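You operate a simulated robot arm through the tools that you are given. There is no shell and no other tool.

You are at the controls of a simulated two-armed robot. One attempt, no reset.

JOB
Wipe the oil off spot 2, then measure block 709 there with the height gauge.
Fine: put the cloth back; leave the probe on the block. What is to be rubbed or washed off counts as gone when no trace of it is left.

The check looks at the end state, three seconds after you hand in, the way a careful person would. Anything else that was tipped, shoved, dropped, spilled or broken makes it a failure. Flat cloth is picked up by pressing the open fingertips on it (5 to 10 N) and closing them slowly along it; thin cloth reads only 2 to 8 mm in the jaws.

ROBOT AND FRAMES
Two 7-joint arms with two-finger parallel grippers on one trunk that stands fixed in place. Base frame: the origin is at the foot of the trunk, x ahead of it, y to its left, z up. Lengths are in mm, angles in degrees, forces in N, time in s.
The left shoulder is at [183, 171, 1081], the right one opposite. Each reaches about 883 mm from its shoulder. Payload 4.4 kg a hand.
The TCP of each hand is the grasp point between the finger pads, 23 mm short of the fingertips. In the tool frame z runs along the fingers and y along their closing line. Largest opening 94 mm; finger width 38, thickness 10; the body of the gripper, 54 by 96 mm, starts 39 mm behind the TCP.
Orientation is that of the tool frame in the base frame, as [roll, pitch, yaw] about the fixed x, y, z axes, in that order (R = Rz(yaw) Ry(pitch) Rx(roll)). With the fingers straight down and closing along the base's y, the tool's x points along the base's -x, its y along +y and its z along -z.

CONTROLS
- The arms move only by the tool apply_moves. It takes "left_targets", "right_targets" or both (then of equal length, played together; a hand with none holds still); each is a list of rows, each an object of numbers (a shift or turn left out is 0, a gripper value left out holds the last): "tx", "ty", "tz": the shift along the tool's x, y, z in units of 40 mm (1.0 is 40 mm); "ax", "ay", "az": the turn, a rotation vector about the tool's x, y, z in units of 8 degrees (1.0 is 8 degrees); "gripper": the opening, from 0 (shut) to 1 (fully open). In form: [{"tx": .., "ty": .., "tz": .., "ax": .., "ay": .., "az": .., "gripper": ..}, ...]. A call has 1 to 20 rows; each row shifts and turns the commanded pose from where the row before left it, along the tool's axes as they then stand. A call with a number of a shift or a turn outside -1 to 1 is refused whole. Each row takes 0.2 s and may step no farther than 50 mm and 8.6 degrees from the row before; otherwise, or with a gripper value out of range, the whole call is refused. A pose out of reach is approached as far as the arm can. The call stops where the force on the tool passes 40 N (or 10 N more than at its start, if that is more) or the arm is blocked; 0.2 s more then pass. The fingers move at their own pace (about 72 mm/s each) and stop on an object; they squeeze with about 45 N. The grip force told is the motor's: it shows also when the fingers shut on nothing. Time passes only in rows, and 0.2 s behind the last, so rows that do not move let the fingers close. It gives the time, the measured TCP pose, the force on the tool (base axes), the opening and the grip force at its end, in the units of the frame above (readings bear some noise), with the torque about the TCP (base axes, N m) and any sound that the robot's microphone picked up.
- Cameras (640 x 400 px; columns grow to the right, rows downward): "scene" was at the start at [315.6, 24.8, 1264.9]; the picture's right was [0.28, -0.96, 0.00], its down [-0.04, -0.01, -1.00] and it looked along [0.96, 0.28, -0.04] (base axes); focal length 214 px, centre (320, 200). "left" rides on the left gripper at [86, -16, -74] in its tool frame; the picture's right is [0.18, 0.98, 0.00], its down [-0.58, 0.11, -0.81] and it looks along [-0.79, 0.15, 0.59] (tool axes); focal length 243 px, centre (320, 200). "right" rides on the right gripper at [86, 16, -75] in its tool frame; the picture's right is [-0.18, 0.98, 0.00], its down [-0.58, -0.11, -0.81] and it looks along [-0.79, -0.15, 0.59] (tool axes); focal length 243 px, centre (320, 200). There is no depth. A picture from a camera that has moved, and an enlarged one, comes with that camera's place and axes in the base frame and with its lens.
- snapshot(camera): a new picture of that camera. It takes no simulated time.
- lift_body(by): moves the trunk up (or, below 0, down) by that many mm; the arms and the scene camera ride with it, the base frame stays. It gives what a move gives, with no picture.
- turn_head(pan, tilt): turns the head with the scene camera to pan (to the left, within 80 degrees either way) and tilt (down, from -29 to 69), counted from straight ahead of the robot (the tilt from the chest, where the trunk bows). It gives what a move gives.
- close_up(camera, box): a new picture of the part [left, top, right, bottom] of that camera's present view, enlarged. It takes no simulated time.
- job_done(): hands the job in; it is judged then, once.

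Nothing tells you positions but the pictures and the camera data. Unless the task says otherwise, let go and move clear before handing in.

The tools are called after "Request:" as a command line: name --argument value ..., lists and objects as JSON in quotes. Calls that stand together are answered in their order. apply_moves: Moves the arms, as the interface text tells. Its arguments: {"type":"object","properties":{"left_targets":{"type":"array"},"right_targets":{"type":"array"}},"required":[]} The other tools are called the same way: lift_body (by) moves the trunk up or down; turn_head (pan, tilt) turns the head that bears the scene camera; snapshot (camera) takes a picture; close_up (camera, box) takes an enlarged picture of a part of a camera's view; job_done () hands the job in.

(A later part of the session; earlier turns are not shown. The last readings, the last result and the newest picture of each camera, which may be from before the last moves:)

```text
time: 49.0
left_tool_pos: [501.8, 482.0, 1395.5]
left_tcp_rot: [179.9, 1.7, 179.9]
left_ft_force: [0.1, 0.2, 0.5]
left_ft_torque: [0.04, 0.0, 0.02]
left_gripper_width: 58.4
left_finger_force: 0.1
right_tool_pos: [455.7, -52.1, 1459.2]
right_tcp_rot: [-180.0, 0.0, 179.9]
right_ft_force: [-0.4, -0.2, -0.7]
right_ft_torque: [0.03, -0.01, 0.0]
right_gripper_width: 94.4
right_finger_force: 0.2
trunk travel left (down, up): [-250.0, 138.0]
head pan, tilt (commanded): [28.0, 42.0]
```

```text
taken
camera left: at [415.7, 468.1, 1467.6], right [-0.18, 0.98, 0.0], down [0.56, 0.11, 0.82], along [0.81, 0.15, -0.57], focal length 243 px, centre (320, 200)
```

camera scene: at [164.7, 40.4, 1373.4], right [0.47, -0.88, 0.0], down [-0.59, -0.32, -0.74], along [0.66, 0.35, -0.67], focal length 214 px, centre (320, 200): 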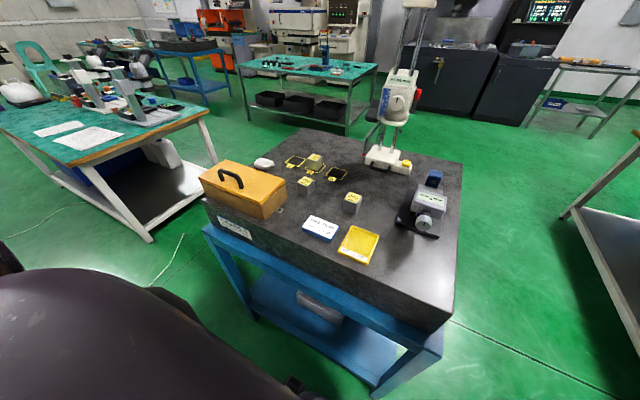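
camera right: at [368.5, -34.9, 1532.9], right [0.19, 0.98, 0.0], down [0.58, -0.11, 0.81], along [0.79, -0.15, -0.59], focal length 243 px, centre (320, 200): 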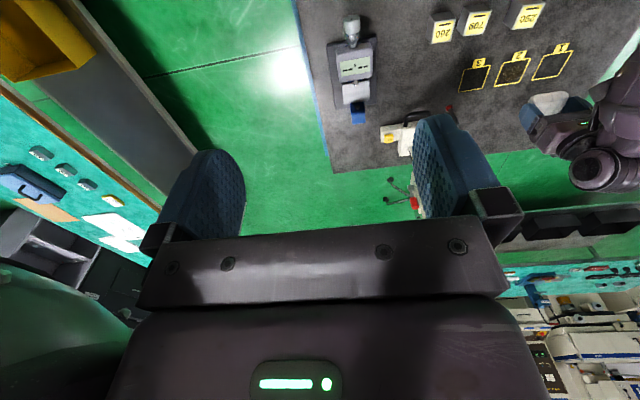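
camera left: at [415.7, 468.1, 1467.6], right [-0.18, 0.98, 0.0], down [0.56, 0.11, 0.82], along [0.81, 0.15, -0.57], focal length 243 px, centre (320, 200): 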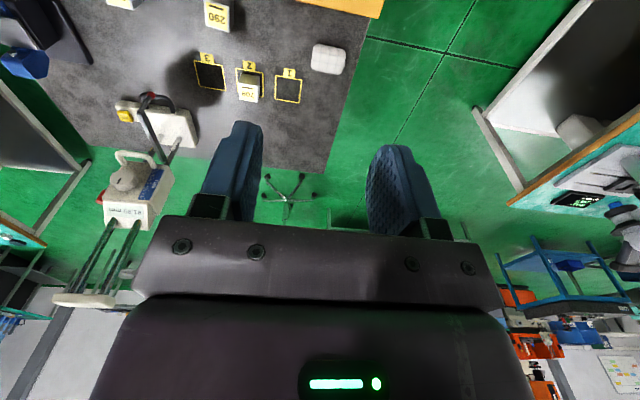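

The load is gone, and this view shows the gauge from above. I'll zoom in on it.

Request:
close_up --camera "left" --box '[40, 70, 280, 260]'

Request:
close_up --camera "right" --box '[360, 0, 600, 240]'

```text
2.11 times, centred on (160, 165) of left
camera zoom: at [415.7, 468.1, 1467.6], right [-0.18, 0.98, 0.0], down [0.56, 0.11, 0.82], along [0.81, 0.15, -0.57], focal length 511 px, centre (657, 274)
```

zoom: 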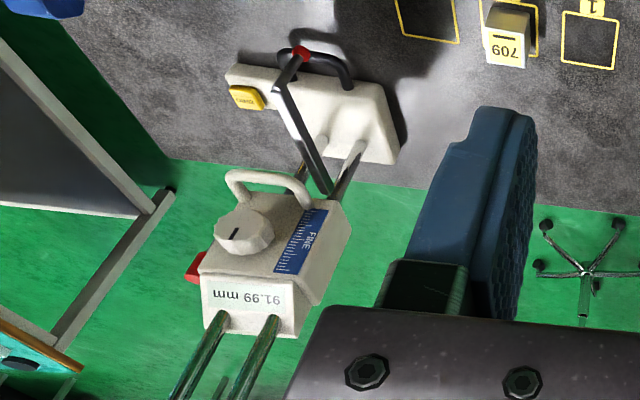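

```text
1.67 times, centred on (480, 120) of right
camera zoom: at [368.5, -35.6, 1532.8], right [0.19, 0.98, 0.0], down [0.58, -0.11, 0.81], along [0.79, -0.15, -0.59], focal length 404 px, centre (53, 333)
```

zoom: 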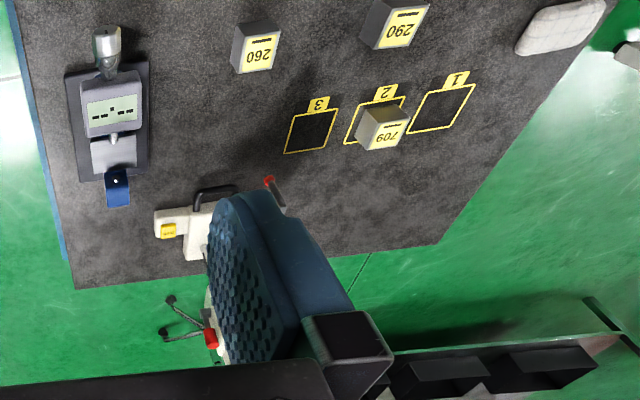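

The gauge has a U-shaped carriage handle below the fine knob, a red clamp lever on its right side, and a black base handle. I'll lower the trunk back and aim the head at the gauge.

Request:
lift_body --by -150

Request:
turn_head --pan 12 --tilt 18

Request:
snapshot --camera "scene"

Request:
close_up --camera "scene" --box '[270, 60, 370, 160]'

Request:
close_up --camera "scene" --box '[250, 130, 380, 230]'

Request:
close_up --camera "right" --box '[320, 50, 640, 250]'

Request:
snapshot --camera "left"

```text
time: 50.8
left_tool_pos: [588.9, 482.6, 1139.5]
left_tcp_rot: [-179.8, -12.9, 179.9]
left_ft_force: [0.1, 1.2, 0.6]
left_ft_torque: [-0.04, -0.03, -0.04]
left_gripper_width: 58.3
left_finger_force: 0.1
right_tool_pos: [453.6, -51.9, 1309.9]
right_tcp_rot: [180.0, 0.2, 179.8]
right_ft_force: [0.5, -0.3, -0.3]
right_ft_torque: [-0.01, -0.02, 0.01]
right_gripper_width: 94.3
right_finger_force: 0.0
trunk travel left (down, up): [-100.0, 288.0]
head pan, tilt (commanded): [28.0, 42.0]
```

```text
time: 51.7
left_tool_pos: [591.9, 482.1, 1136.8]
left_tcp_rot: [180.0, -13.1, 179.9]
left_ft_force: [0.1, 0.2, 0.3]
left_ft_torque: [0.05, -0.02, -0.02]
left_gripper_width: 58.2
left_finger_force: 0.1
right_tool_pos: [456.7, -50.8, 1308.3]
right_tcp_rot: [-180.0, -0.1, 179.9]
right_ft_force: [0.5, 0.6, 0.4]
right_ft_torque: [0.0, -0.01, 0.01]
right_gripper_width: 94.0
right_finger_force: 0.0
trunk travel left (down, up): [-100.0, 288.0]
head pan, tilt (commanded): [12.0, 18.0]
```

```text
taken
camera scene: at [319.7, 18.4, 1239.3], right [0.21, -0.98, 0.0], down [-0.3, -0.06, -0.95], along [0.93, 0.2, -0.31], focal length 214 px, centre (320, 200)
```

scene: 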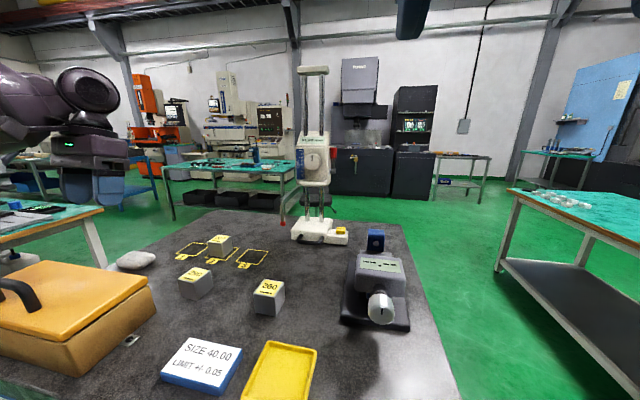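

```text
4.00 times, centred on (320, 110) of scene
camera zoom: at [319.7, 18.4, 1239.3], right [0.21, -0.98, 0.0], down [-0.3, -0.06, -0.95], along [0.93, 0.2, -0.31], focal length 858 px, centre (320, 560)
```

zoom: 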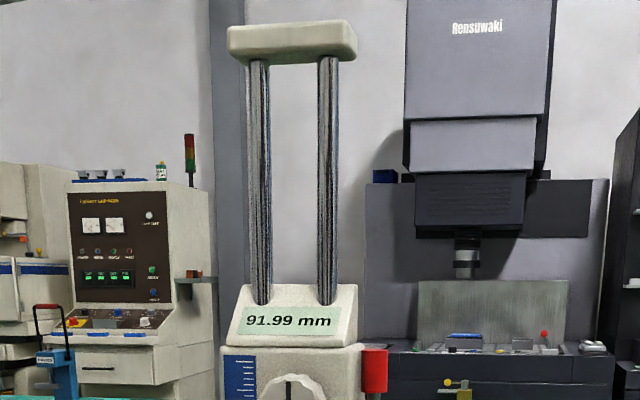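

```text
4.00 times, centred on (315, 180) of scene
camera zoom: at [319.7, 18.4, 1239.3], right [0.21, -0.98, 0.0], down [-0.3, -0.06, -0.95], along [0.93, 0.2, -0.31], focal length 858 px, centre (340, 280)
```

zoom: 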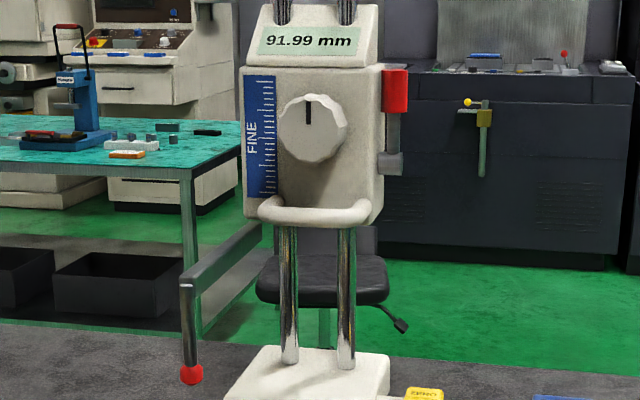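

```text
2.00 times, centred on (480, 150) of right
camera zoom: at [368.9, -34.8, 1382.7], right [0.19, 0.98, 0.0], down [0.58, -0.11, 0.81], along [0.79, -0.15, -0.59], focal length 485 px, centre (0, 300)
```

zoom: 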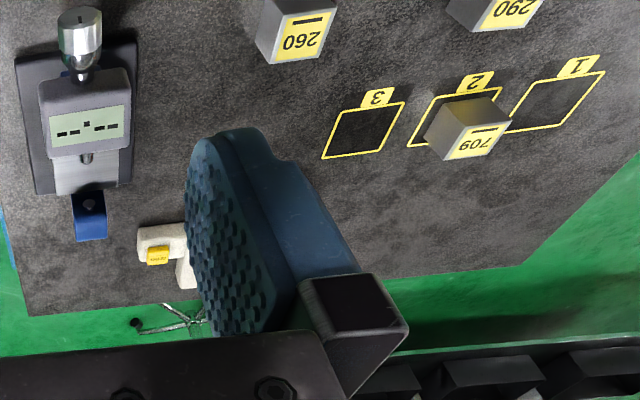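

```text
taken
camera left: at [525.1, 467.1, 1230.3], right [-0.18, 0.98, 0.04], down [0.75, 0.11, 0.65], along [0.64, 0.15, -0.76], focal length 243 px, centre (320, 200)
```

left: 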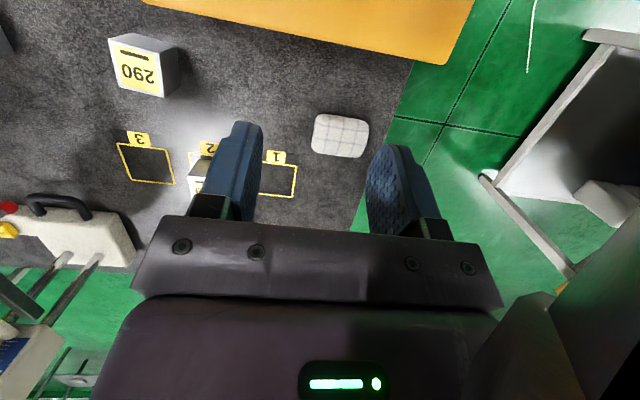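

The left hand dropped and tilted as the trunk came down. The gauge carriage bar is near (847, 149, 1104), and the right arm would have to pass over the micrometer, so the left arm with the trunk raised suits better. I'll level and raise the left hand, then lift the trunk again.

Request:
apply_moves --left_targets '[{"ay": -0.82, "tz": -0.6, "gripper": 0.62}, {"ay": -0.82, "tz": -0.6}, {"tz": -0.7}, {"tz": -0.7}, {"tz": 0}]'

Request:
lift_body --by 150

Request:
snapshot --camera "left"

```text
time: 52.9
left_tool_pos: [600.8, 477.9, 1238.3]
left_tcp_rot: [180.0, 0.3, 179.9]
left_ft_force: [-0.6, -1.0, 0.2]
left_ft_torque: [0.0, -0.09, 0.0]
left_gripper_width: 58.6
left_finger_force: 0.1
left hand out of reach, approached as far as the arm can: row 4
right_tool_pos: [453.4, -54.2, 1309.7]
right_tcp_rot: [179.9, 0.3, 179.9]
right_ft_force: [-0.8, -0.3, 1.2]
right_ft_torque: [0.04, -0.1, 0.02]
right_gripper_width: 94.0
right_finger_force: 0.1
trunk travel left (down, up): [-100.0, 288.0]
head pan, tilt (commanded): [12.0, 18.0]
```

```text
time: 54.6
left_tool_pos: [604.1, 479.8, 1384.9]
left_tcp_rot: [179.9, -0.3, 180.0]
left_ft_force: [0.1, -0.4, 0.1]
left_ft_torque: [-0.02, 0.05, -0.01]
left_gripper_width: 58.4
left_finger_force: 0.0
right_tool_pos: [458.3, -52.6, 1457.8]
right_tcp_rot: [-180.0, -0.2, 179.9]
right_ft_force: [-0.9, 0.3, -0.4]
right_ft_torque: [0.01, -0.01, 0.01]
right_gripper_width: 94.1
right_finger_force: 0.1
trunk travel left (down, up): [-250.0, 138.0]
head pan, tilt (commanded): [12.0, 18.0]
```

```text
taken
camera left: at [519.9, 465.3, 1459.7], right [-0.18, 0.98, 0.0], down [0.58, 0.11, 0.8], along [0.79, 0.15, -0.59], focal length 243 px, centre (320, 200)
```

left: 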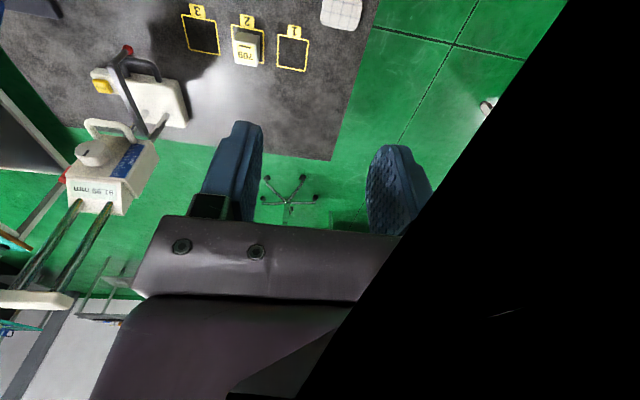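

The trunk is up again and the hand is level. I'll bring the left hand in front of the gauge, high up, for a close look at the carriage and lever.

Request:
apply_moves --left_targets '[{"tx": -0.14, "ty": -0.87, "tz": 0.38}, {"tx": -0.14, "ty": -0.87, "tz": 0.38}, {"tx": -0.14, "ty": -0.87, "tz": 0.38}, {"tx": -0.14, "ty": -0.87, "tz": 0.38}, {"tx": -0.14, "ty": -0.87, "tz": 0.38}, {"tx": -0.14, "ty": -0.87, "tz": 0.38}, {"tx": -0.14, "ty": -0.87, "tz": 0.38}, {"tx": -0.14, "ty": -0.87, "tz": 0.38}, {"tz": 0}]'

Request:
snapshot --camera "left"

Request:
snapshot --camera "scene"

```text
time: 56.6
left_tool_pos: [649.2, 203.4, 1264.3]
left_tcp_rot: [180.0, 0.0, 179.9]
left_ft_force: [-0.4, 0.9, 0.1]
left_ft_torque: [-0.04, -0.03, -0.02]
left_gripper_width: 58.3
left_finger_force: 0.0
right_tool_pos: [456.7, -51.8, 1458.5]
right_tcp_rot: [-180.0, 0.0, 179.9]
right_ft_force: [-0.2, -0.5, 0.2]
right_ft_torque: [-0.04, -0.01, 0.03]
right_gripper_width: 94.0
right_finger_force: 0.0
trunk travel left (down, up): [-250.0, 138.0]
head pan, tilt (commanded): [12.0, 18.0]
```

```text
taken
camera left: at [564.1, 188.9, 1339.4], right [-0.18, 0.98, 0.0], down [0.58, 0.11, 0.81], along [0.79, 0.15, -0.59], focal length 243 px, centre (320, 200)
```

left: 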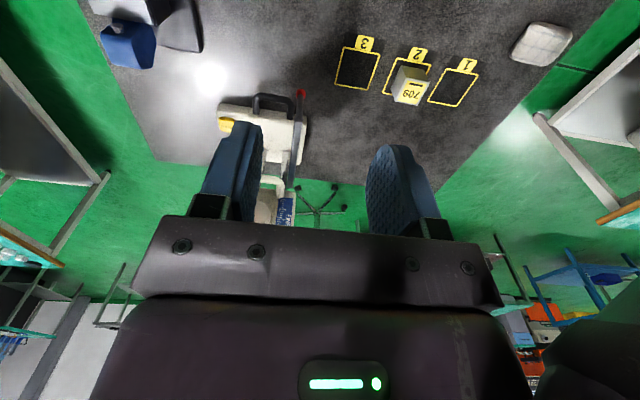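

```text
taken
camera scene: at [180.1, 19.0, 1411.5], right [0.21, -0.98, 0.0], down [-0.3, -0.06, -0.95], along [0.93, 0.2, -0.31], focal length 214 px, centre (320, 200)
```

scene: 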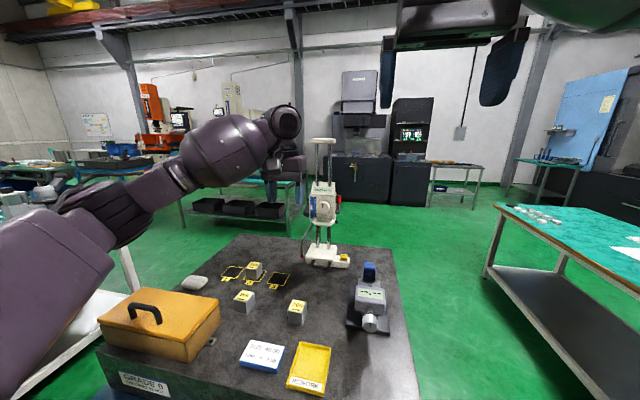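

The gripper itself hides the gauge in its own camera, so I'll use strong zooms of the head camera from this higher viewpoint.

Request:
close_up --camera "scene" --box '[292, 170, 352, 230]'

Request:
close_up --camera "scene" --box '[292, 220, 362, 275]'

Request:
close_up --camera "scene" --box '[20, 90, 340, 290]'

```text
6.67 times, centred on (322, 200) of scene
camera zoom: at [180.1, 19.0, 1411.5], right [0.21, -0.98, 0.0], down [-0.3, -0.06, -0.95], along [0.93, 0.2, -0.31], focal length 1430 px, centre (307, 200)
```

zoom: 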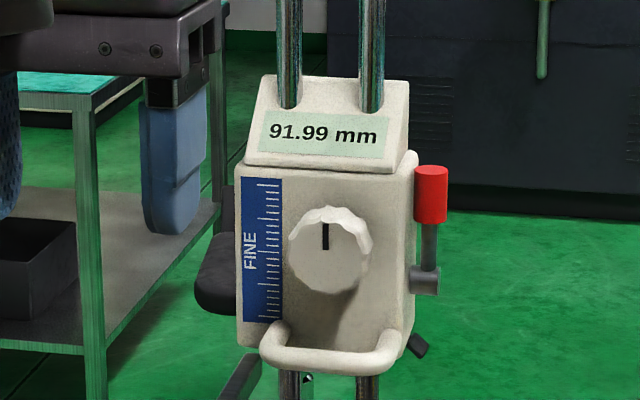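

```text
7.27 times, centred on (327, 248) of scene
camera zoom: at [180.1, 19.0, 1411.5], right [0.21, -0.98, 0.0], down [-0.3, -0.06, -0.95], along [0.93, 0.2, -0.31], focal length 1560 px, centre (269, -146)
```

zoom: 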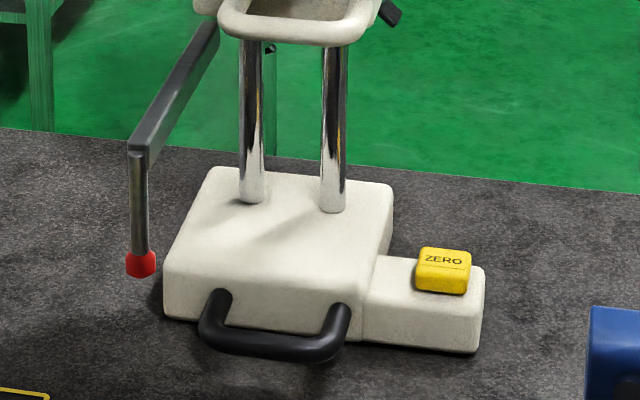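

```text
2.00 times, centred on (180, 190) of scene
camera zoom: at [180.1, 19.0, 1411.5], right [0.21, -0.98, 0.0], down [-0.3, -0.06, -0.95], along [0.93, 0.2, -0.31], focal length 429 px, centre (600, 220)
```

zoom: 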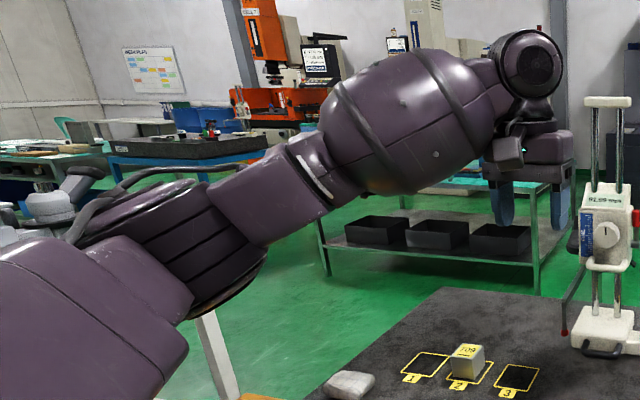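

The views are clear: carriage loop bar at about (848, 149, 1102), head front near x 880, fine knob above the bar, base handle bar at about x 801. I'll turn the left hand in the air so it can grip the bar from above and below, pointing forward and slightly down.

Request:
apply_moves --left_targets '[{"az": -0.9167}, {"az": -0.9167}, {"az": -0.9167}, {"az": -0.9167}, {"az": -0.9167}, {"az": -0.9167}, {"az": -0.9167}, {"az": -0.9167}, {"az": -0.9167}, {"az": -0.9167}, {"az": -0.9167}, {"az": -0.9167}, {"az": -0.9167}, {"az": -0.9167}, {"az": -0.9167}, {"az": 0}]'

Request:
snapshot --camera "scene"

```text
time: 60.0
left_tool_pos: [647.4, 200.9, 1264.9]
left_tcp_rot: [179.9, 0.1, -70.0]
left_ft_force: [-0.2, 0.2, 0.4]
left_ft_torque: [-0.04, 0.02, -0.01]
left_gripper_width: 58.2
left_finger_force: 0.1
right_tool_pos: [456.3, -51.5, 1457.0]
right_tcp_rot: [179.9, 0.1, -180.0]
right_ft_force: [-0.4, 0.2, -0.6]
right_ft_torque: [-0.02, 0.06, 0.01]
right_gripper_width: 94.0
right_finger_force: 0.1
trunk travel left (down, up): [-250.0, 138.0]
head pan, tilt (commanded): [12.0, 18.0]
```

```text
taken
camera scene: at [180.7, 18.5, 1411.3], right [0.21, -0.98, 0.0], down [-0.3, -0.06, -0.95], along [0.93, 0.2, -0.31], focal length 214 px, centre (320, 200)
```

scene: 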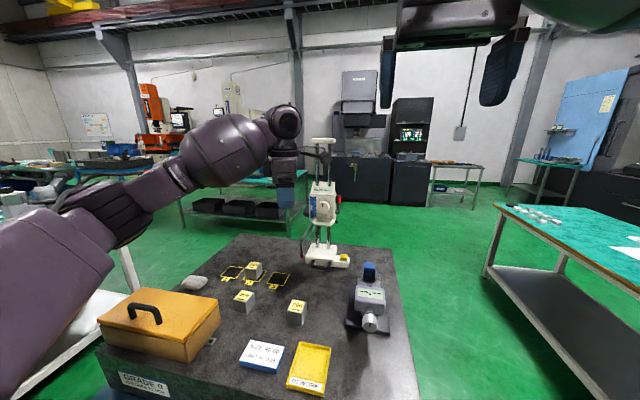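

The turn worked. Now I pitch the hand so the fingers point forward and 25° down.

Request:
apply_moves --left_targets '[{"ax": 0.9028}, {"ax": 0.9028}, {"ax": 0.9028}, {"ax": 0.9028}, {"ax": 0.9028}, {"ax": 0.9028}, {"ax": 0.9028}, {"ax": 0.9028}, {"ax": 0.9028}, {"ax": 0}]'

Request:
snapshot --camera "scene"

Request:
snapshot --camera "left"

```text
time: 62.2
left_tool_pos: [646.7, 200.6, 1266.1]
left_tcp_rot: [-114.8, 0.0, -70.1]
left_ft_force: [-0.6, 0.6, -0.8]
left_ft_torque: [0.02, 0.02, 0.0]
left_gripper_width: 58.3
left_finger_force: 0.0
right_tool_pos: [456.0, -50.4, 1457.6]
right_tcp_rot: [-180.0, 0.0, 179.9]
right_ft_force: [0.6, -0.5, -0.3]
right_ft_torque: [0.01, -0.03, 0.02]
right_gripper_width: 93.7
right_finger_force: 0.1
trunk travel left (down, up): [-250.0, 138.0]
head pan, tilt (commanded): [12.0, 18.0]
```

```text
taken
camera scene: at [180.4, 18.4, 1411.4], right [0.21, -0.98, 0.0], down [-0.3, -0.06, -0.95], along [0.93, 0.2, -0.31], focal length 214 px, centre (320, 200)
```

scene: 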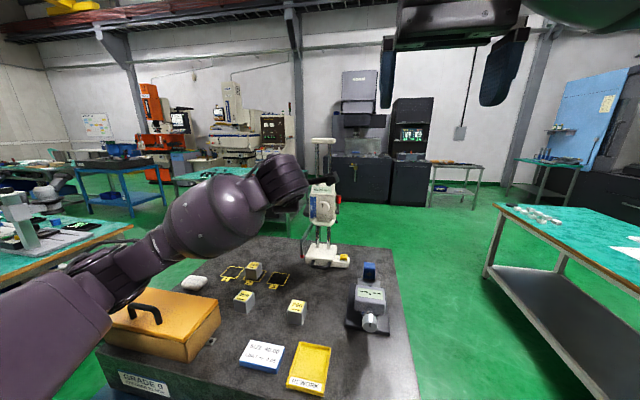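

```text
taken
camera left: at [620.9, 100.7, 1311.0], right [-0.33, -0.31, -0.89], down [-0.93, 0.28, 0.24], along [0.18, 0.91, -0.38], focal length 243 px, centre (320, 200)
```

left: 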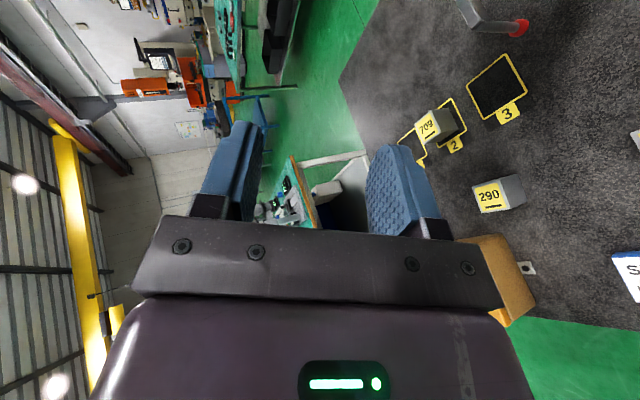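

The hand pose is right: fingers forward and 25° down, camera on the right side. I'll raise the trunk 40 mm more for elbow room, then set the opening and move to just before the bar.

Request:
lift_body --by 40

Request:
snapshot --camera "scene"

```text
time: 63.0
left_tool_pos: [648.3, 201.9, 1303.4]
left_tcp_rot: [-115.1, 0.2, -70.0]
left_ft_force: [0.1, -0.4, -0.1]
left_ft_torque: [0.01, -0.01, 0.0]
left_gripper_width: 58.5
left_finger_force: 0.1
right_tool_pos: [459.2, -52.3, 1497.6]
right_tcp_rot: [179.9, -0.3, 179.9]
right_ft_force: [0.4, -0.3, 0.4]
right_ft_torque: [-0.05, 0.03, 0.04]
right_gripper_width: 94.2
right_finger_force: 0.1
trunk travel left (down, up): [-290.0, 98.0]
head pan, tilt (commanded): [12.0, 18.0]
```

```text
taken
camera scene: at [160.8, 17.4, 1453.2], right [0.21, -0.98, 0.0], down [-0.3, -0.06, -0.95], along [0.93, 0.2, -0.31], focal length 214 px, centre (320, 200)
```

scene: 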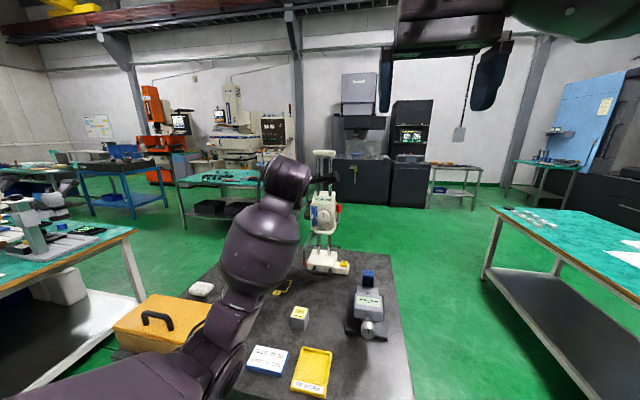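

The arm's elbow swung to hang in front of the table edge, which is clear of everything. I'll move to the pre-grip point 60 mm short of the bar with a 40 mm opening.

Request:
apply_moves --left_targets '[{"tx": 0.441, "ty": 0.4, "tz": 0.633, "gripper": 0.43}, {"tx": 0.441, "ty": 0.4, "tz": 0.633}, {"tx": 0.441, "ty": 0.4, "tz": 0.633}, {"tx": 0.441, "ty": 0.4, "tz": 0.633}, {"tx": 0.441, "ty": 0.4, "tz": 0.633}, {"tz": 0}]'

Request:
snapshot --camera "scene"

Request:
snapshot --camera "left"

```text
time: 64.4
left_tool_pos: [755.1, 152.3, 1181.5]
left_tcp_rot: [-114.0, 1.5, -69.9]
left_ft_force: [0.1, 0.0, 0.1]
left_ft_torque: [0.0, 0.01, 0.03]
left_gripper_width: 40.7
left_finger_force: 0.1
right_tool_pos: [456.6, -51.8, 1497.8]
right_tcp_rot: [-179.9, 0.0, 179.9]
right_ft_force: [-0.5, -0.5, -0.1]
right_ft_torque: [-0.01, -0.01, 0.02]
right_gripper_width: 93.8
right_finger_force: 0.1
trunk travel left (down, up): [-290.0, 98.0]
head pan, tilt (commanded): [12.0, 18.0]
```

```text
taken
camera scene: at [159.2, 18.2, 1453.6], right [0.21, -0.98, 0.0], down [-0.3, -0.06, -0.95], along [0.93, 0.2, -0.31], focal length 214 px, centre (320, 200)
```

scene: 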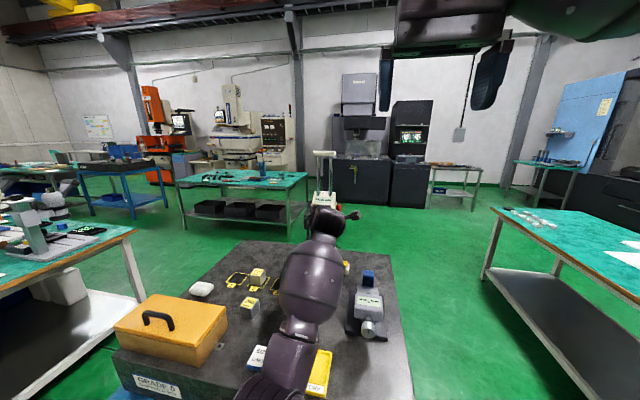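

```text
taken
camera left: at [729.3, 50.3, 1224.4], right [-0.32, -0.29, -0.9], down [-0.93, 0.27, 0.24], along [0.18, 0.92, -0.35], focal length 243 px, centre (320, 200)
```

left: 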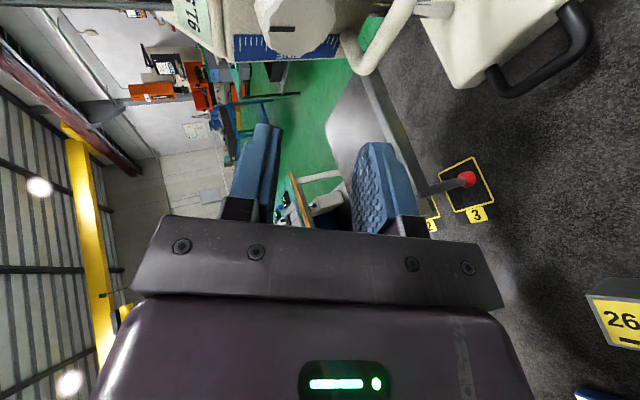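

The hand is in front of the gauge. I'll let it settle and re-read the pose before moving closer.

Request:
apply_moves --left_targets '[{"tz": 0}, {"tz": 0}, {"tz": 0}]'

Request:
snapshot --camera "scene"

```text
time: 65.2
left_tool_pos: [757.2, 152.6, 1182.1]
left_tcp_rot: [-113.9, 1.4, -69.8]
left_ft_force: [0.0, -0.8, 0.0]
left_ft_torque: [-0.01, 0.0, 0.01]
left_gripper_width: 40.4
left_finger_force: 0.0
right_tool_pos: [456.0, -52.0, 1497.9]
right_tcp_rot: [-180.0, 0.0, 179.9]
right_ft_force: [0.1, 0.3, 0.7]
right_ft_torque: [0.01, 0.0, 0.0]
right_gripper_width: 94.1
right_finger_force: 0.0
trunk travel left (down, up): [-290.0, 98.0]
head pan, tilt (commanded): [12.0, 18.0]
```

```text
taken
camera scene: at [159.7, 18.5, 1453.5], right [0.21, -0.98, 0.0], down [-0.3, -0.06, -0.95], along [0.93, 0.2, -0.31], focal length 214 px, centre (320, 200)
```

scene: 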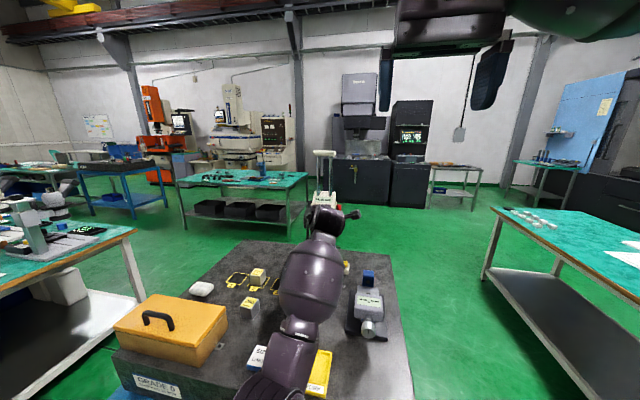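

I want to see where the elbow is now, so I'll look down with the head.

Request:
turn_head --pan 12 --tilt 55

Request:
snapshot --camera "scene"

```text
time: 66.3
left_tool_pos: [756.9, 153.4, 1185.8]
left_tcp_rot: [-113.9, 1.2, -69.8]
left_ft_force: [0.3, -0.2, 0.2]
left_ft_torque: [-0.03, 0.02, 0.03]
left_gripper_width: 40.3
left_finger_force: 0.0
right_tool_pos: [457.3, -50.9, 1498.2]
right_tcp_rot: [179.9, 0.0, 179.9]
right_ft_force: [-1.0, -0.1, 0.4]
right_ft_torque: [0.01, -0.01, 0.01]
right_gripper_width: 94.2
right_finger_force: 0.1
trunk travel left (down, up): [-290.0, 98.0]
head pan, tilt (commanded): [12.0, 55.0]
```

```text
taken
camera scene: at [139.0, 14.0, 1398.2], right [0.21, -0.98, 0.0], down [-0.8, -0.17, -0.57], along [0.56, 0.12, -0.82], focal length 214 px, centre (320, 200)
```

scene: 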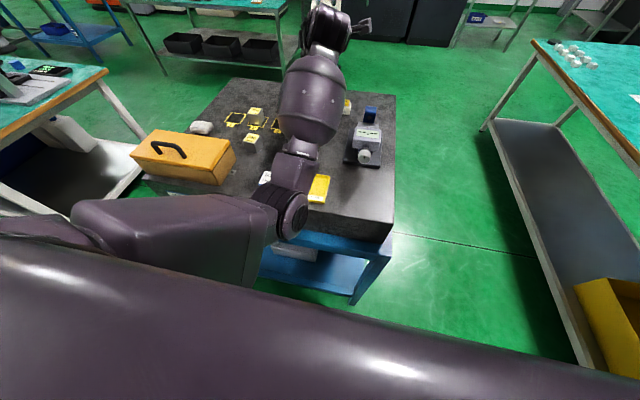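

The elbow hangs in front of the table at about z 1020. Raising the trunk another 40 mm will straighten the arm and lift the elbow well clear for the lowering move.

Request:
lift_body --by 40

Request:
snapshot --camera "scene"

Request:
snapshot --camera "left"

```text
time: 66.8
left_tool_pos: [761.5, 239.5, 1229.8]
left_tcp_rot: [-108.7, 7.1, -63.2]
left_ft_force: [0.6, 0.3, 0.2]
left_ft_torque: [0.0, -0.02, 0.01]
left_gripper_width: 40.4
left_finger_force: 0.1
right_tool_pos: [451.7, -51.9, 1525.4]
right_tcp_rot: [-180.0, 0.4, -179.9]
right_ft_force: [-0.5, 0.7, 0.0]
right_ft_torque: [0.02, -0.02, 0.01]
right_gripper_width: 93.7
right_finger_force: 0.1
trunk travel left (down, up): [-313.0, 75.0]
head pan, tilt (commanded): [12.0, 55.0]
stopped: the arm was blocked; the commanded pose is now the measured one
```

```text
taken
camera scene: at [129.7, 13.4, 1423.2], right [0.21, -0.98, 0.0], down [-0.8, -0.17, -0.57], along [0.56, 0.12, -0.82], focal length 214 px, centre (320, 200)
```

scene: 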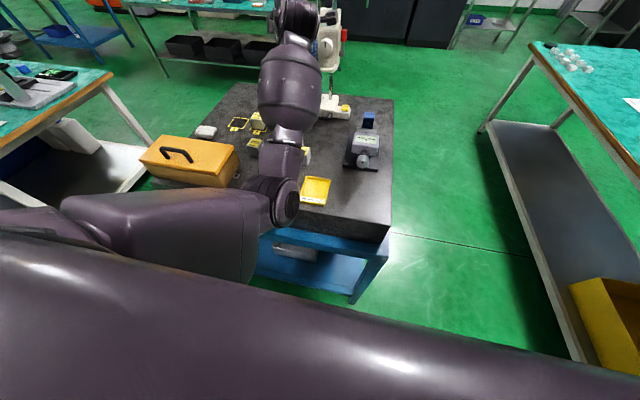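

```text
taken
camera left: at [745.1, 130.5, 1259.1], right [-0.25, -0.2, -0.95], down [-0.96, 0.14, 0.23], along [0.08, 0.97, -0.23], focal length 243 px, centre (320, 200)
```

left: 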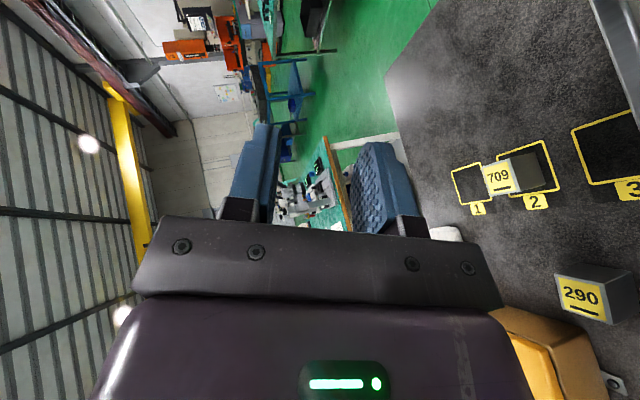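

The arm was blocked during the lift: this elbow-in posture presses on the robot's own body. I'll undo the pitch to return to the fingers-down posture with the elbow out.

Request:
apply_moves --left_targets '[{"ax": -0.9, "tz": -0.3}, {"ax": -0.9, "tz": -0.3}, {"ax": -0.9, "tz": -0.3}, {"ax": -0.9}, {"ax": -0.9}, {"ax": -0.9}, {"ax": 0}]'

Request:
snapshot --camera "scene"

```text
time: 67.5
left_tool_pos: [737.5, 174.3, 1271.4]
left_tcp_rot: [-118.8, 15.2, -67.2]
left_ft_force: [-0.3, 0.0, 0.5]
left_ft_torque: [-0.02, 0.01, -0.02]
left_gripper_width: 40.5
left_finger_force: 0.3
right_tool_pos: [453.3, -49.7, 1524.4]
right_tcp_rot: [179.9, 0.2, -179.9]
right_ft_force: [-0.3, 0.0, -0.4]
right_ft_torque: [0.0, 0.0, -0.02]
right_gripper_width: 93.9
right_finger_force: 0.0
trunk travel left (down, up): [-313.0, 75.0]
head pan, tilt (commanded): [12.0, 55.0]
stopped in row 3 (left hand): the arm was blocked; the commanded pose is now the measured one
```

```text
taken
camera scene: at [130.8, 14.7, 1422.4], right [0.21, -0.98, 0.0], down [-0.8, -0.17, -0.57], along [0.56, 0.12, -0.82], focal length 214 px, centre (320, 200)
```

scene: 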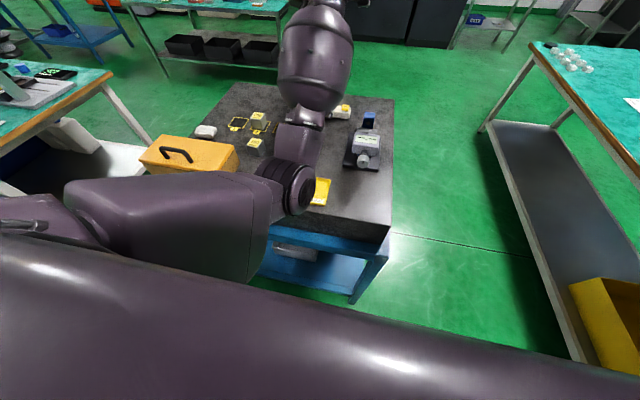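

Blocked again. I'll try small, gentle moves to free the arm: first move the hand left and look at how it follows.

Request:
apply_moves --left_targets '[{"tx": -0.4, "ty": -0.2}, {"tx": -0.4, "ty": -0.2}, {"tx": 0}]'

Request:
snapshot --camera "scene"

```text
time: 68.3
left_tool_pos: [734.8, 206.0, 1293.7]
left_tcp_rot: [-118.0, 16.8, -66.7]
left_ft_force: [0.0, -1.0, 0.9]
left_ft_torque: [0.01, 0.01, 0.02]
left_gripper_width: 40.3
left_finger_force: 0.0
right_tool_pos: [453.9, -50.8, 1524.0]
right_tcp_rot: [-180.0, 0.3, 180.0]
right_ft_force: [0.3, -0.2, 0.2]
right_ft_torque: [0.02, 0.01, -0.02]
right_gripper_width: 94.0
right_finger_force: 0.2
trunk travel left (down, up): [-313.0, 75.0]
head pan, tilt (commanded): [12.0, 55.0]
```

```text
taken
camera scene: at [131.3, 13.3, 1422.3], right [0.21, -0.98, 0.0], down [-0.8, -0.17, -0.57], along [0.56, 0.12, -0.82], focal length 214 px, centre (320, 200)
```

scene: 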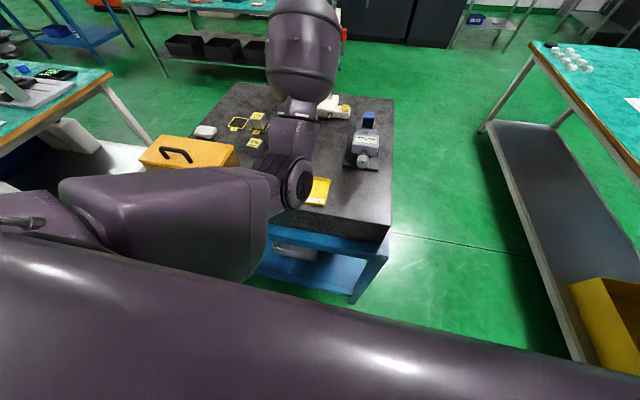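

It follows now. I'll move the hand further left and up, away from the robot's body, to open the elbow.

Request:
apply_moves --left_targets '[{"tx": -0.7}, {"tx": -0.7}, {"tx": -0.7}, {"tx": -0.7}, {"tx": -0.7}, {"tx": 0}]'

Request:
snapshot --camera "scene"

```text
time: 69.2
left_tool_pos: [706.6, 226.5, 1338.2]
left_tcp_rot: [-113.6, 22.1, -69.7]
left_ft_force: [0.4, -0.5, 0.0]
left_ft_torque: [0.01, -0.03, -0.01]
left_gripper_width: 40.7
left_finger_force: 0.0
right_tool_pos: [453.7, -50.6, 1524.4]
right_tcp_rot: [180.0, 0.3, -179.9]
right_ft_force: [0.6, -0.1, 0.7]
right_ft_torque: [-0.01, 0.06, 0.0]
right_gripper_width: 93.9
right_finger_force: 0.0
trunk travel left (down, up): [-313.0, 75.0]
head pan, tilt (commanded): [12.0, 55.0]
stopped in row 3 (left hand): the arm was blocked; the commanded pose is now the measured one
```

```text
taken
camera scene: at [131.2, 14.2, 1422.4], right [0.21, -0.98, 0.0], down [-0.8, -0.17, -0.57], along [0.56, 0.12, -0.82], focal length 214 px, centre (320, 200)
```

scene: 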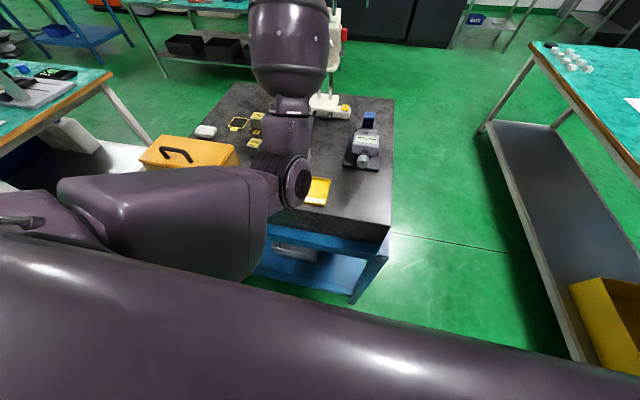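

Blocked again, so I need to understand what holds it. I'll look around with the head to see both arms.

Request:
turn_head --pan 60 --tilt 45

Request:
snapshot --camera "scene"

Request:
turn_head --pan -30 --tilt 45

Request:
snapshot --camera "scene"

Request:
snapshot --camera "right"

```text
time: 70.3
left_tool_pos: [706.8, 227.0, 1337.2]
left_tcp_rot: [-113.7, 22.1, -69.6]
left_ft_force: [0.6, 0.0, -0.2]
left_ft_torque: [-0.01, 0.02, 0.0]
left_gripper_width: 40.3
left_finger_force: 0.0
right_tool_pos: [453.3, -50.6, 1523.0]
right_tcp_rot: [180.0, 0.3, 180.0]
right_ft_force: [0.6, -0.9, 0.9]
right_ft_torque: [0.02, 0.0, 0.01]
right_gripper_width: 94.0
right_finger_force: 0.2
trunk travel left (down, up): [-313.0, 75.0]
head pan, tilt (commanded): [60.0, 45.0]
```

```text
taken
camera scene: at [101.6, 69.4, 1435.7], right [0.87, -0.5, 0.0], down [-0.35, -0.61, -0.71], along [0.35, 0.61, -0.71], focal length 214 px, centre (320, 200)
```

scene: 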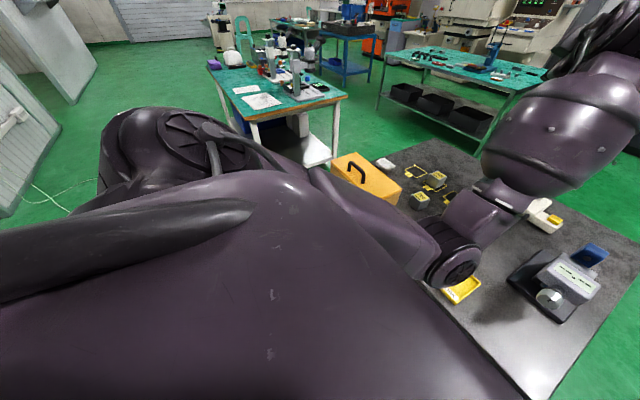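

```text
time: 72.0
left_tool_pos: [707.0, 225.3, 1336.8]
left_tcp_rot: [-113.7, 22.2, -69.6]
left_ft_force: [-0.1, 0.4, -0.5]
left_ft_torque: [-0.01, 0.0, -0.01]
left_gripper_width: 40.2
left_finger_force: 0.0
right_tool_pos: [454.8, -50.5, 1523.6]
right_tcp_rot: [-180.0, 0.3, -180.0]
right_ft_force: [0.0, 0.3, 0.4]
right_ft_torque: [-0.03, 0.0, 0.02]
right_gripper_width: 93.9
right_finger_force: 0.2
trunk travel left (down, up): [-313.0, 75.0]
head pan, tilt (commanded): [-30.0, 45.0]
```

```text
taken
camera scene: at [131.3, -41.6, 1435.8], right [-0.5, -0.87, 0.0], down [-0.61, 0.35, -0.71], along [0.61, -0.35, -0.71], focal length 214 px, centre (320, 200)
```

scene: 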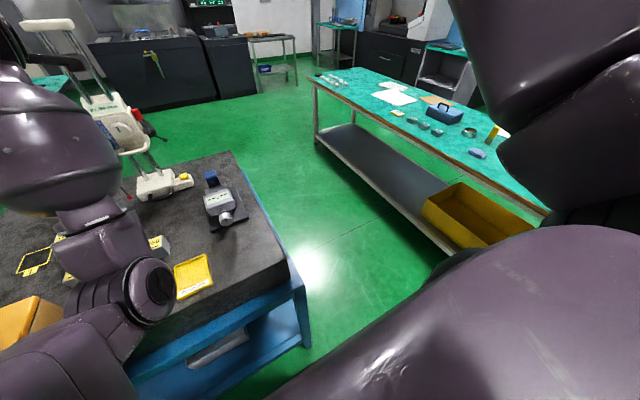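

```text
taken
camera right: at [365.6, -34.5, 1597.8], right [0.18, 0.98, 0.0], down [0.58, -0.11, 0.81], along [0.8, -0.15, -0.59], focal length 243 px, centre (320, 200)
```

right: 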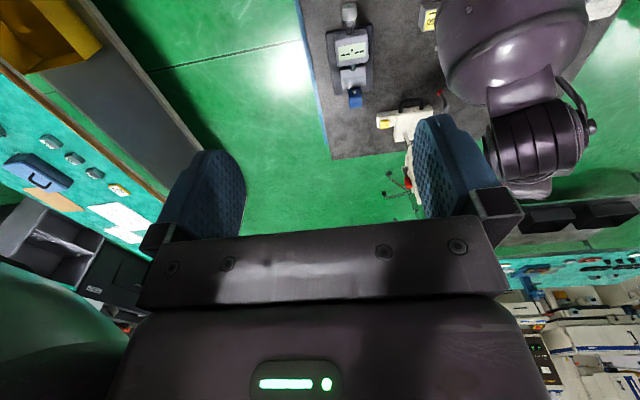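

The big purple shape is the robot's own chest; the left upper arm is pressed against it because the wrist was twisted too far. I'll untwist the hand about its finger axis, which should let the elbow swing back out.

Request:
apply_moves --left_targets '[{"az": 0.6}, {"az": 0.6}, {"az": 0.6}, {"az": 0.6}, {"az": 0}]'

Request:
snapshot --camera "scene"

```text
time: 73.2
left_tool_pos: [707.9, 228.7, 1340.5]
left_tcp_rot: [-118.3, 40.2, -78.9]
left_ft_force: [0.2, -0.2, -0.3]
left_ft_torque: [-0.02, -0.01, -0.02]
left_gripper_width: 40.3
left_finger_force: 0.1
right_tool_pos: [454.6, -51.0, 1521.9]
right_tcp_rot: [179.9, 0.3, -179.9]
right_ft_force: [0.0, 0.1, 0.2]
right_ft_torque: [-0.04, 0.01, 0.02]
right_gripper_width: 94.1
right_finger_force: 0.0
trunk travel left (down, up): [-313.0, 75.0]
head pan, tilt (commanded): [-30.0, 45.0]
```

```text
taken
camera scene: at [131.2, -41.6, 1435.8], right [-0.5, -0.87, 0.0], down [-0.61, 0.35, -0.71], along [0.61, -0.35, -0.71], focal length 214 px, centre (320, 200)
```

scene: 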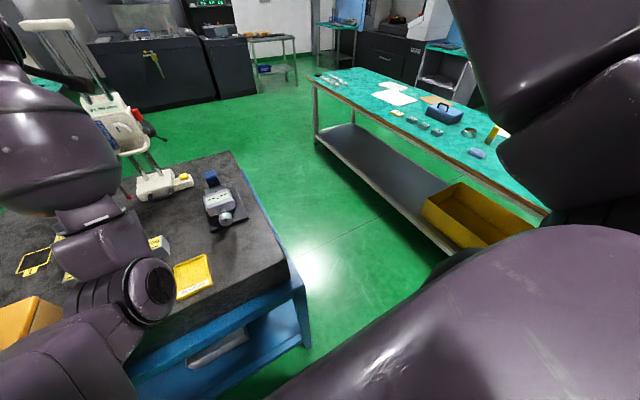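

The hand followed this turn freely. I'll keep untwisting.

Request:
apply_moves --left_targets '[{"az": 0.8}, {"az": 0.8}, {"az": 0.8}, {"az": 0.8}, {"az": 0.8}, {"az": 0.8}, {"az": 0.8}, {"az": 0.8}, {"az": 0}]'

Request:
turn_head --pan 12 --tilt 45

Request:
snapshot --camera "scene"

```text
time: 75.2
left_tool_pos: [707.5, 224.5, 1336.6]
left_tcp_rot: [169.5, 67.7, -161.7]
left_ft_force: [-0.5, -0.2, -0.1]
left_ft_torque: [-0.01, -0.02, 0.0]
left_gripper_width: 40.5
left_finger_force: 0.1
right_tool_pos: [452.3, -51.7, 1523.0]
right_tcp_rot: [-179.9, 0.3, -180.0]
right_ft_force: [0.5, -0.2, 1.1]
right_ft_torque: [-0.01, 0.01, 0.01]
right_gripper_width: 94.1
right_finger_force: 0.1
trunk travel left (down, up): [-313.0, 75.0]
head pan, tilt (commanded): [-30.0, 45.0]
```

```text
time: 76.2
left_tool_pos: [706.3, 223.3, 1336.1]
left_tcp_rot: [169.7, 67.8, -161.5]
left_ft_force: [-1.0, 0.2, -0.8]
left_ft_torque: [0.02, 0.05, -0.01]
left_gripper_width: 40.3
left_finger_force: 0.1
right_tool_pos: [452.7, -51.6, 1524.1]
right_tcp_rot: [180.0, 0.4, -179.9]
right_ft_force: [-0.1, -0.1, 0.5]
right_ft_torque: [0.01, 0.01, 0.0]
right_gripper_width: 93.7
right_finger_force: 0.2
trunk travel left (down, up): [-313.0, 75.0]
head pan, tilt (commanded): [12.0, 45.0]
```

```text
taken
camera scene: at [140.4, 15.9, 1435.8], right [0.21, -0.98, 0.0], down [-0.69, -0.15, -0.71], along [0.69, 0.15, -0.71], focal length 214 px, centre (320, 200)
```

scene: 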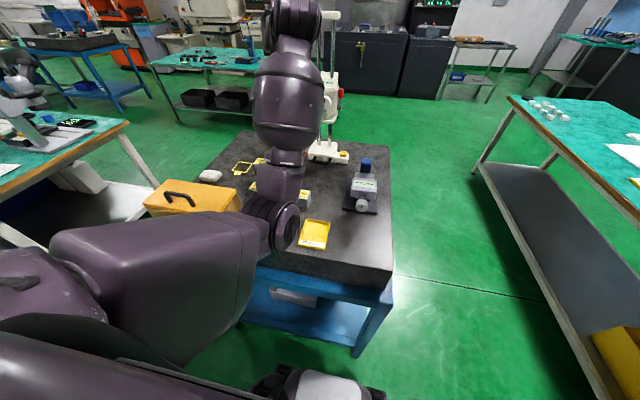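

The hand is now level with its camera below. I'll pitch it back to fingers-down, moving slightly back, to recover the earlier elbow-out posture.

Request:
apply_moves --left_targets '[{"ay": 0.85, "tz": -0.4}, {"ay": 0.85, "tz": -0.4}, {"ay": 0.85, "tz": -0.3}, {"ay": 0.85, "tz": -0.2}, {"ay": 0.85}, {"ay": 0}]'

Request:
snapshot --camera "scene"

```text
time: 77.5
left_tool_pos: [649.3, 119.1, 1417.3]
left_tcp_rot: [156.7, 46.6, -172.9]
left_ft_force: [-0.3, -0.1, 0.8]
left_ft_torque: [0.02, 0.01, 0.03]
left_gripper_width: 40.4
left_finger_force: 0.0
right_tool_pos: [450.8, -54.0, 1524.1]
right_tcp_rot: [179.9, 0.4, -179.8]
right_ft_force: [0.2, -0.4, 0.4]
right_ft_torque: [0.02, -0.03, -0.02]
right_gripper_width: 94.0
right_finger_force: 0.0
trunk travel left (down, up): [-313.0, 75.0]
head pan, tilt (commanded): [12.0, 45.0]
stopped in row 6 (left hand): the arm was blocked; the commanded pose is now the measured one
```

```text
taken
camera scene: at [138.3, 12.9, 1436.1], right [0.21, -0.98, 0.0], down [-0.69, -0.14, -0.71], along [0.69, 0.15, -0.71], focal length 214 px, centre (320, 200)
```

scene: 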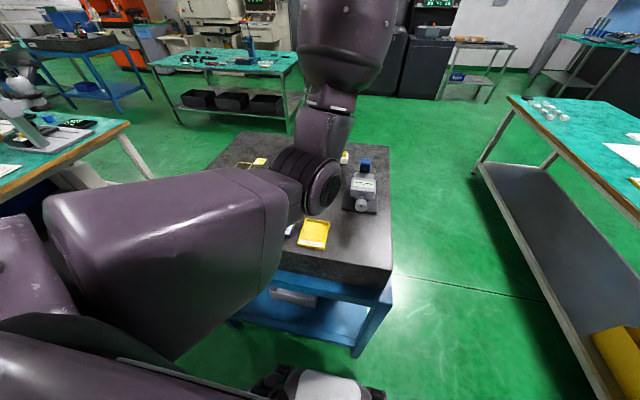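

The elbow only went further inward. Extending the arm toward the left front should straighten it and free the elbow, so I'll move the hand that way in steps.

Request:
apply_moves --left_targets '[{"tx": 0.25, "ty": 0.45, "tz": 0.75}, {"tx": 0.25, "ty": 0.45, "tz": 0.75}, {"tx": 0.25, "ty": 0.45, "tz": 0.75}, {"tx": 0.25, "ty": 0.45, "tz": 0.75}, {"tx": 0}]'

Request:
snapshot --camera "scene"

```text
time: 78.7
left_tool_pos: [668.1, 235.0, 1328.4]
left_tcp_rot: [156.9, 46.4, -172.7]
left_ft_force: [-0.2, -0.1, 0.5]
left_ft_torque: [0.01, 0.01, 0.02]
left_gripper_width: 40.4
left_finger_force: 0.0
right_tool_pos: [453.4, -51.3, 1523.8]
right_tcp_rot: [180.0, 0.3, 180.0]
right_ft_force: [0.5, -0.3, -0.3]
right_ft_torque: [0.0, -0.01, -0.01]
right_gripper_width: 94.1
right_finger_force: 0.1
trunk travel left (down, up): [-313.0, 75.0]
head pan, tilt (commanded): [12.0, 45.0]
```

```text
taken
camera scene: at [139.9, 14.9, 1435.9], right [0.21, -0.98, 0.0], down [-0.69, -0.15, -0.71], along [0.69, 0.15, -0.71], focal length 214 px, centre (320, 200)
```

scene: 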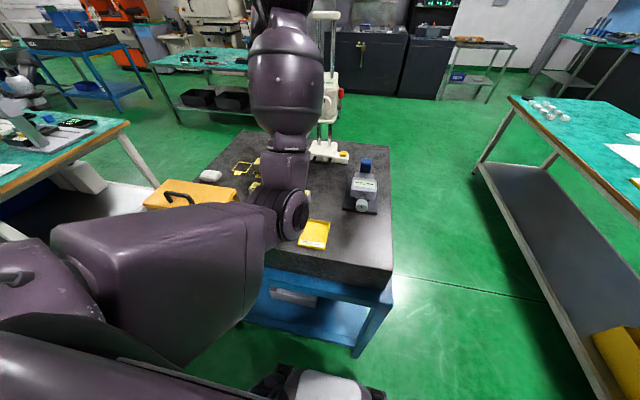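

It follows well. I'll continue leftward and down.

Request:
apply_moves --left_targets '[{"tx": 0.25, "ty": 0.45, "tz": 0.75}, {"tx": 0.25, "ty": 0.45, "tz": 0.75}, {"tx": 0.25, "ty": 0.45, "tz": 0.75}, {"tx": 0.2, "ty": 0.5, "tz": 0.7}, {"tx": 0.1, "ty": 0.6, "tz": 0.5}, {"tx": 0}]'

Request:
snapshot --camera "scene"

```text
time: 80.1
left_tool_pos: [684.2, 384.7, 1237.7]
left_tcp_rot: [156.9, 46.5, -172.8]
left_ft_force: [-0.6, 0.0, -0.2]
left_ft_torque: [0.03, 0.0, -0.01]
left_gripper_width: 40.6
left_finger_force: 0.0
right_tool_pos: [454.1, -50.3, 1523.9]
right_tcp_rot: [-180.0, 0.1, -179.9]
right_ft_force: [-0.7, 0.2, 0.6]
right_ft_torque: [0.01, 0.0, 0.04]
right_gripper_width: 94.1
right_finger_force: 0.0
trunk travel left (down, up): [-313.0, 75.0]
head pan, tilt (commanded): [12.0, 45.0]
```

```text
taken
camera scene: at [140.3, 15.3, 1435.8], right [0.21, -0.98, 0.0], down [-0.69, -0.15, -0.71], along [0.69, 0.15, -0.71], focal length 214 px, centre (320, 200)
```

scene: 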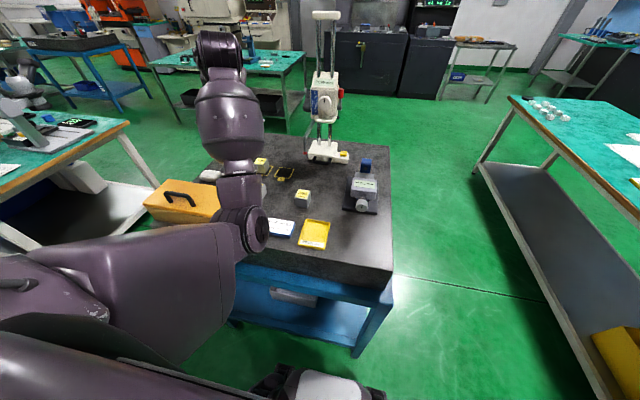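

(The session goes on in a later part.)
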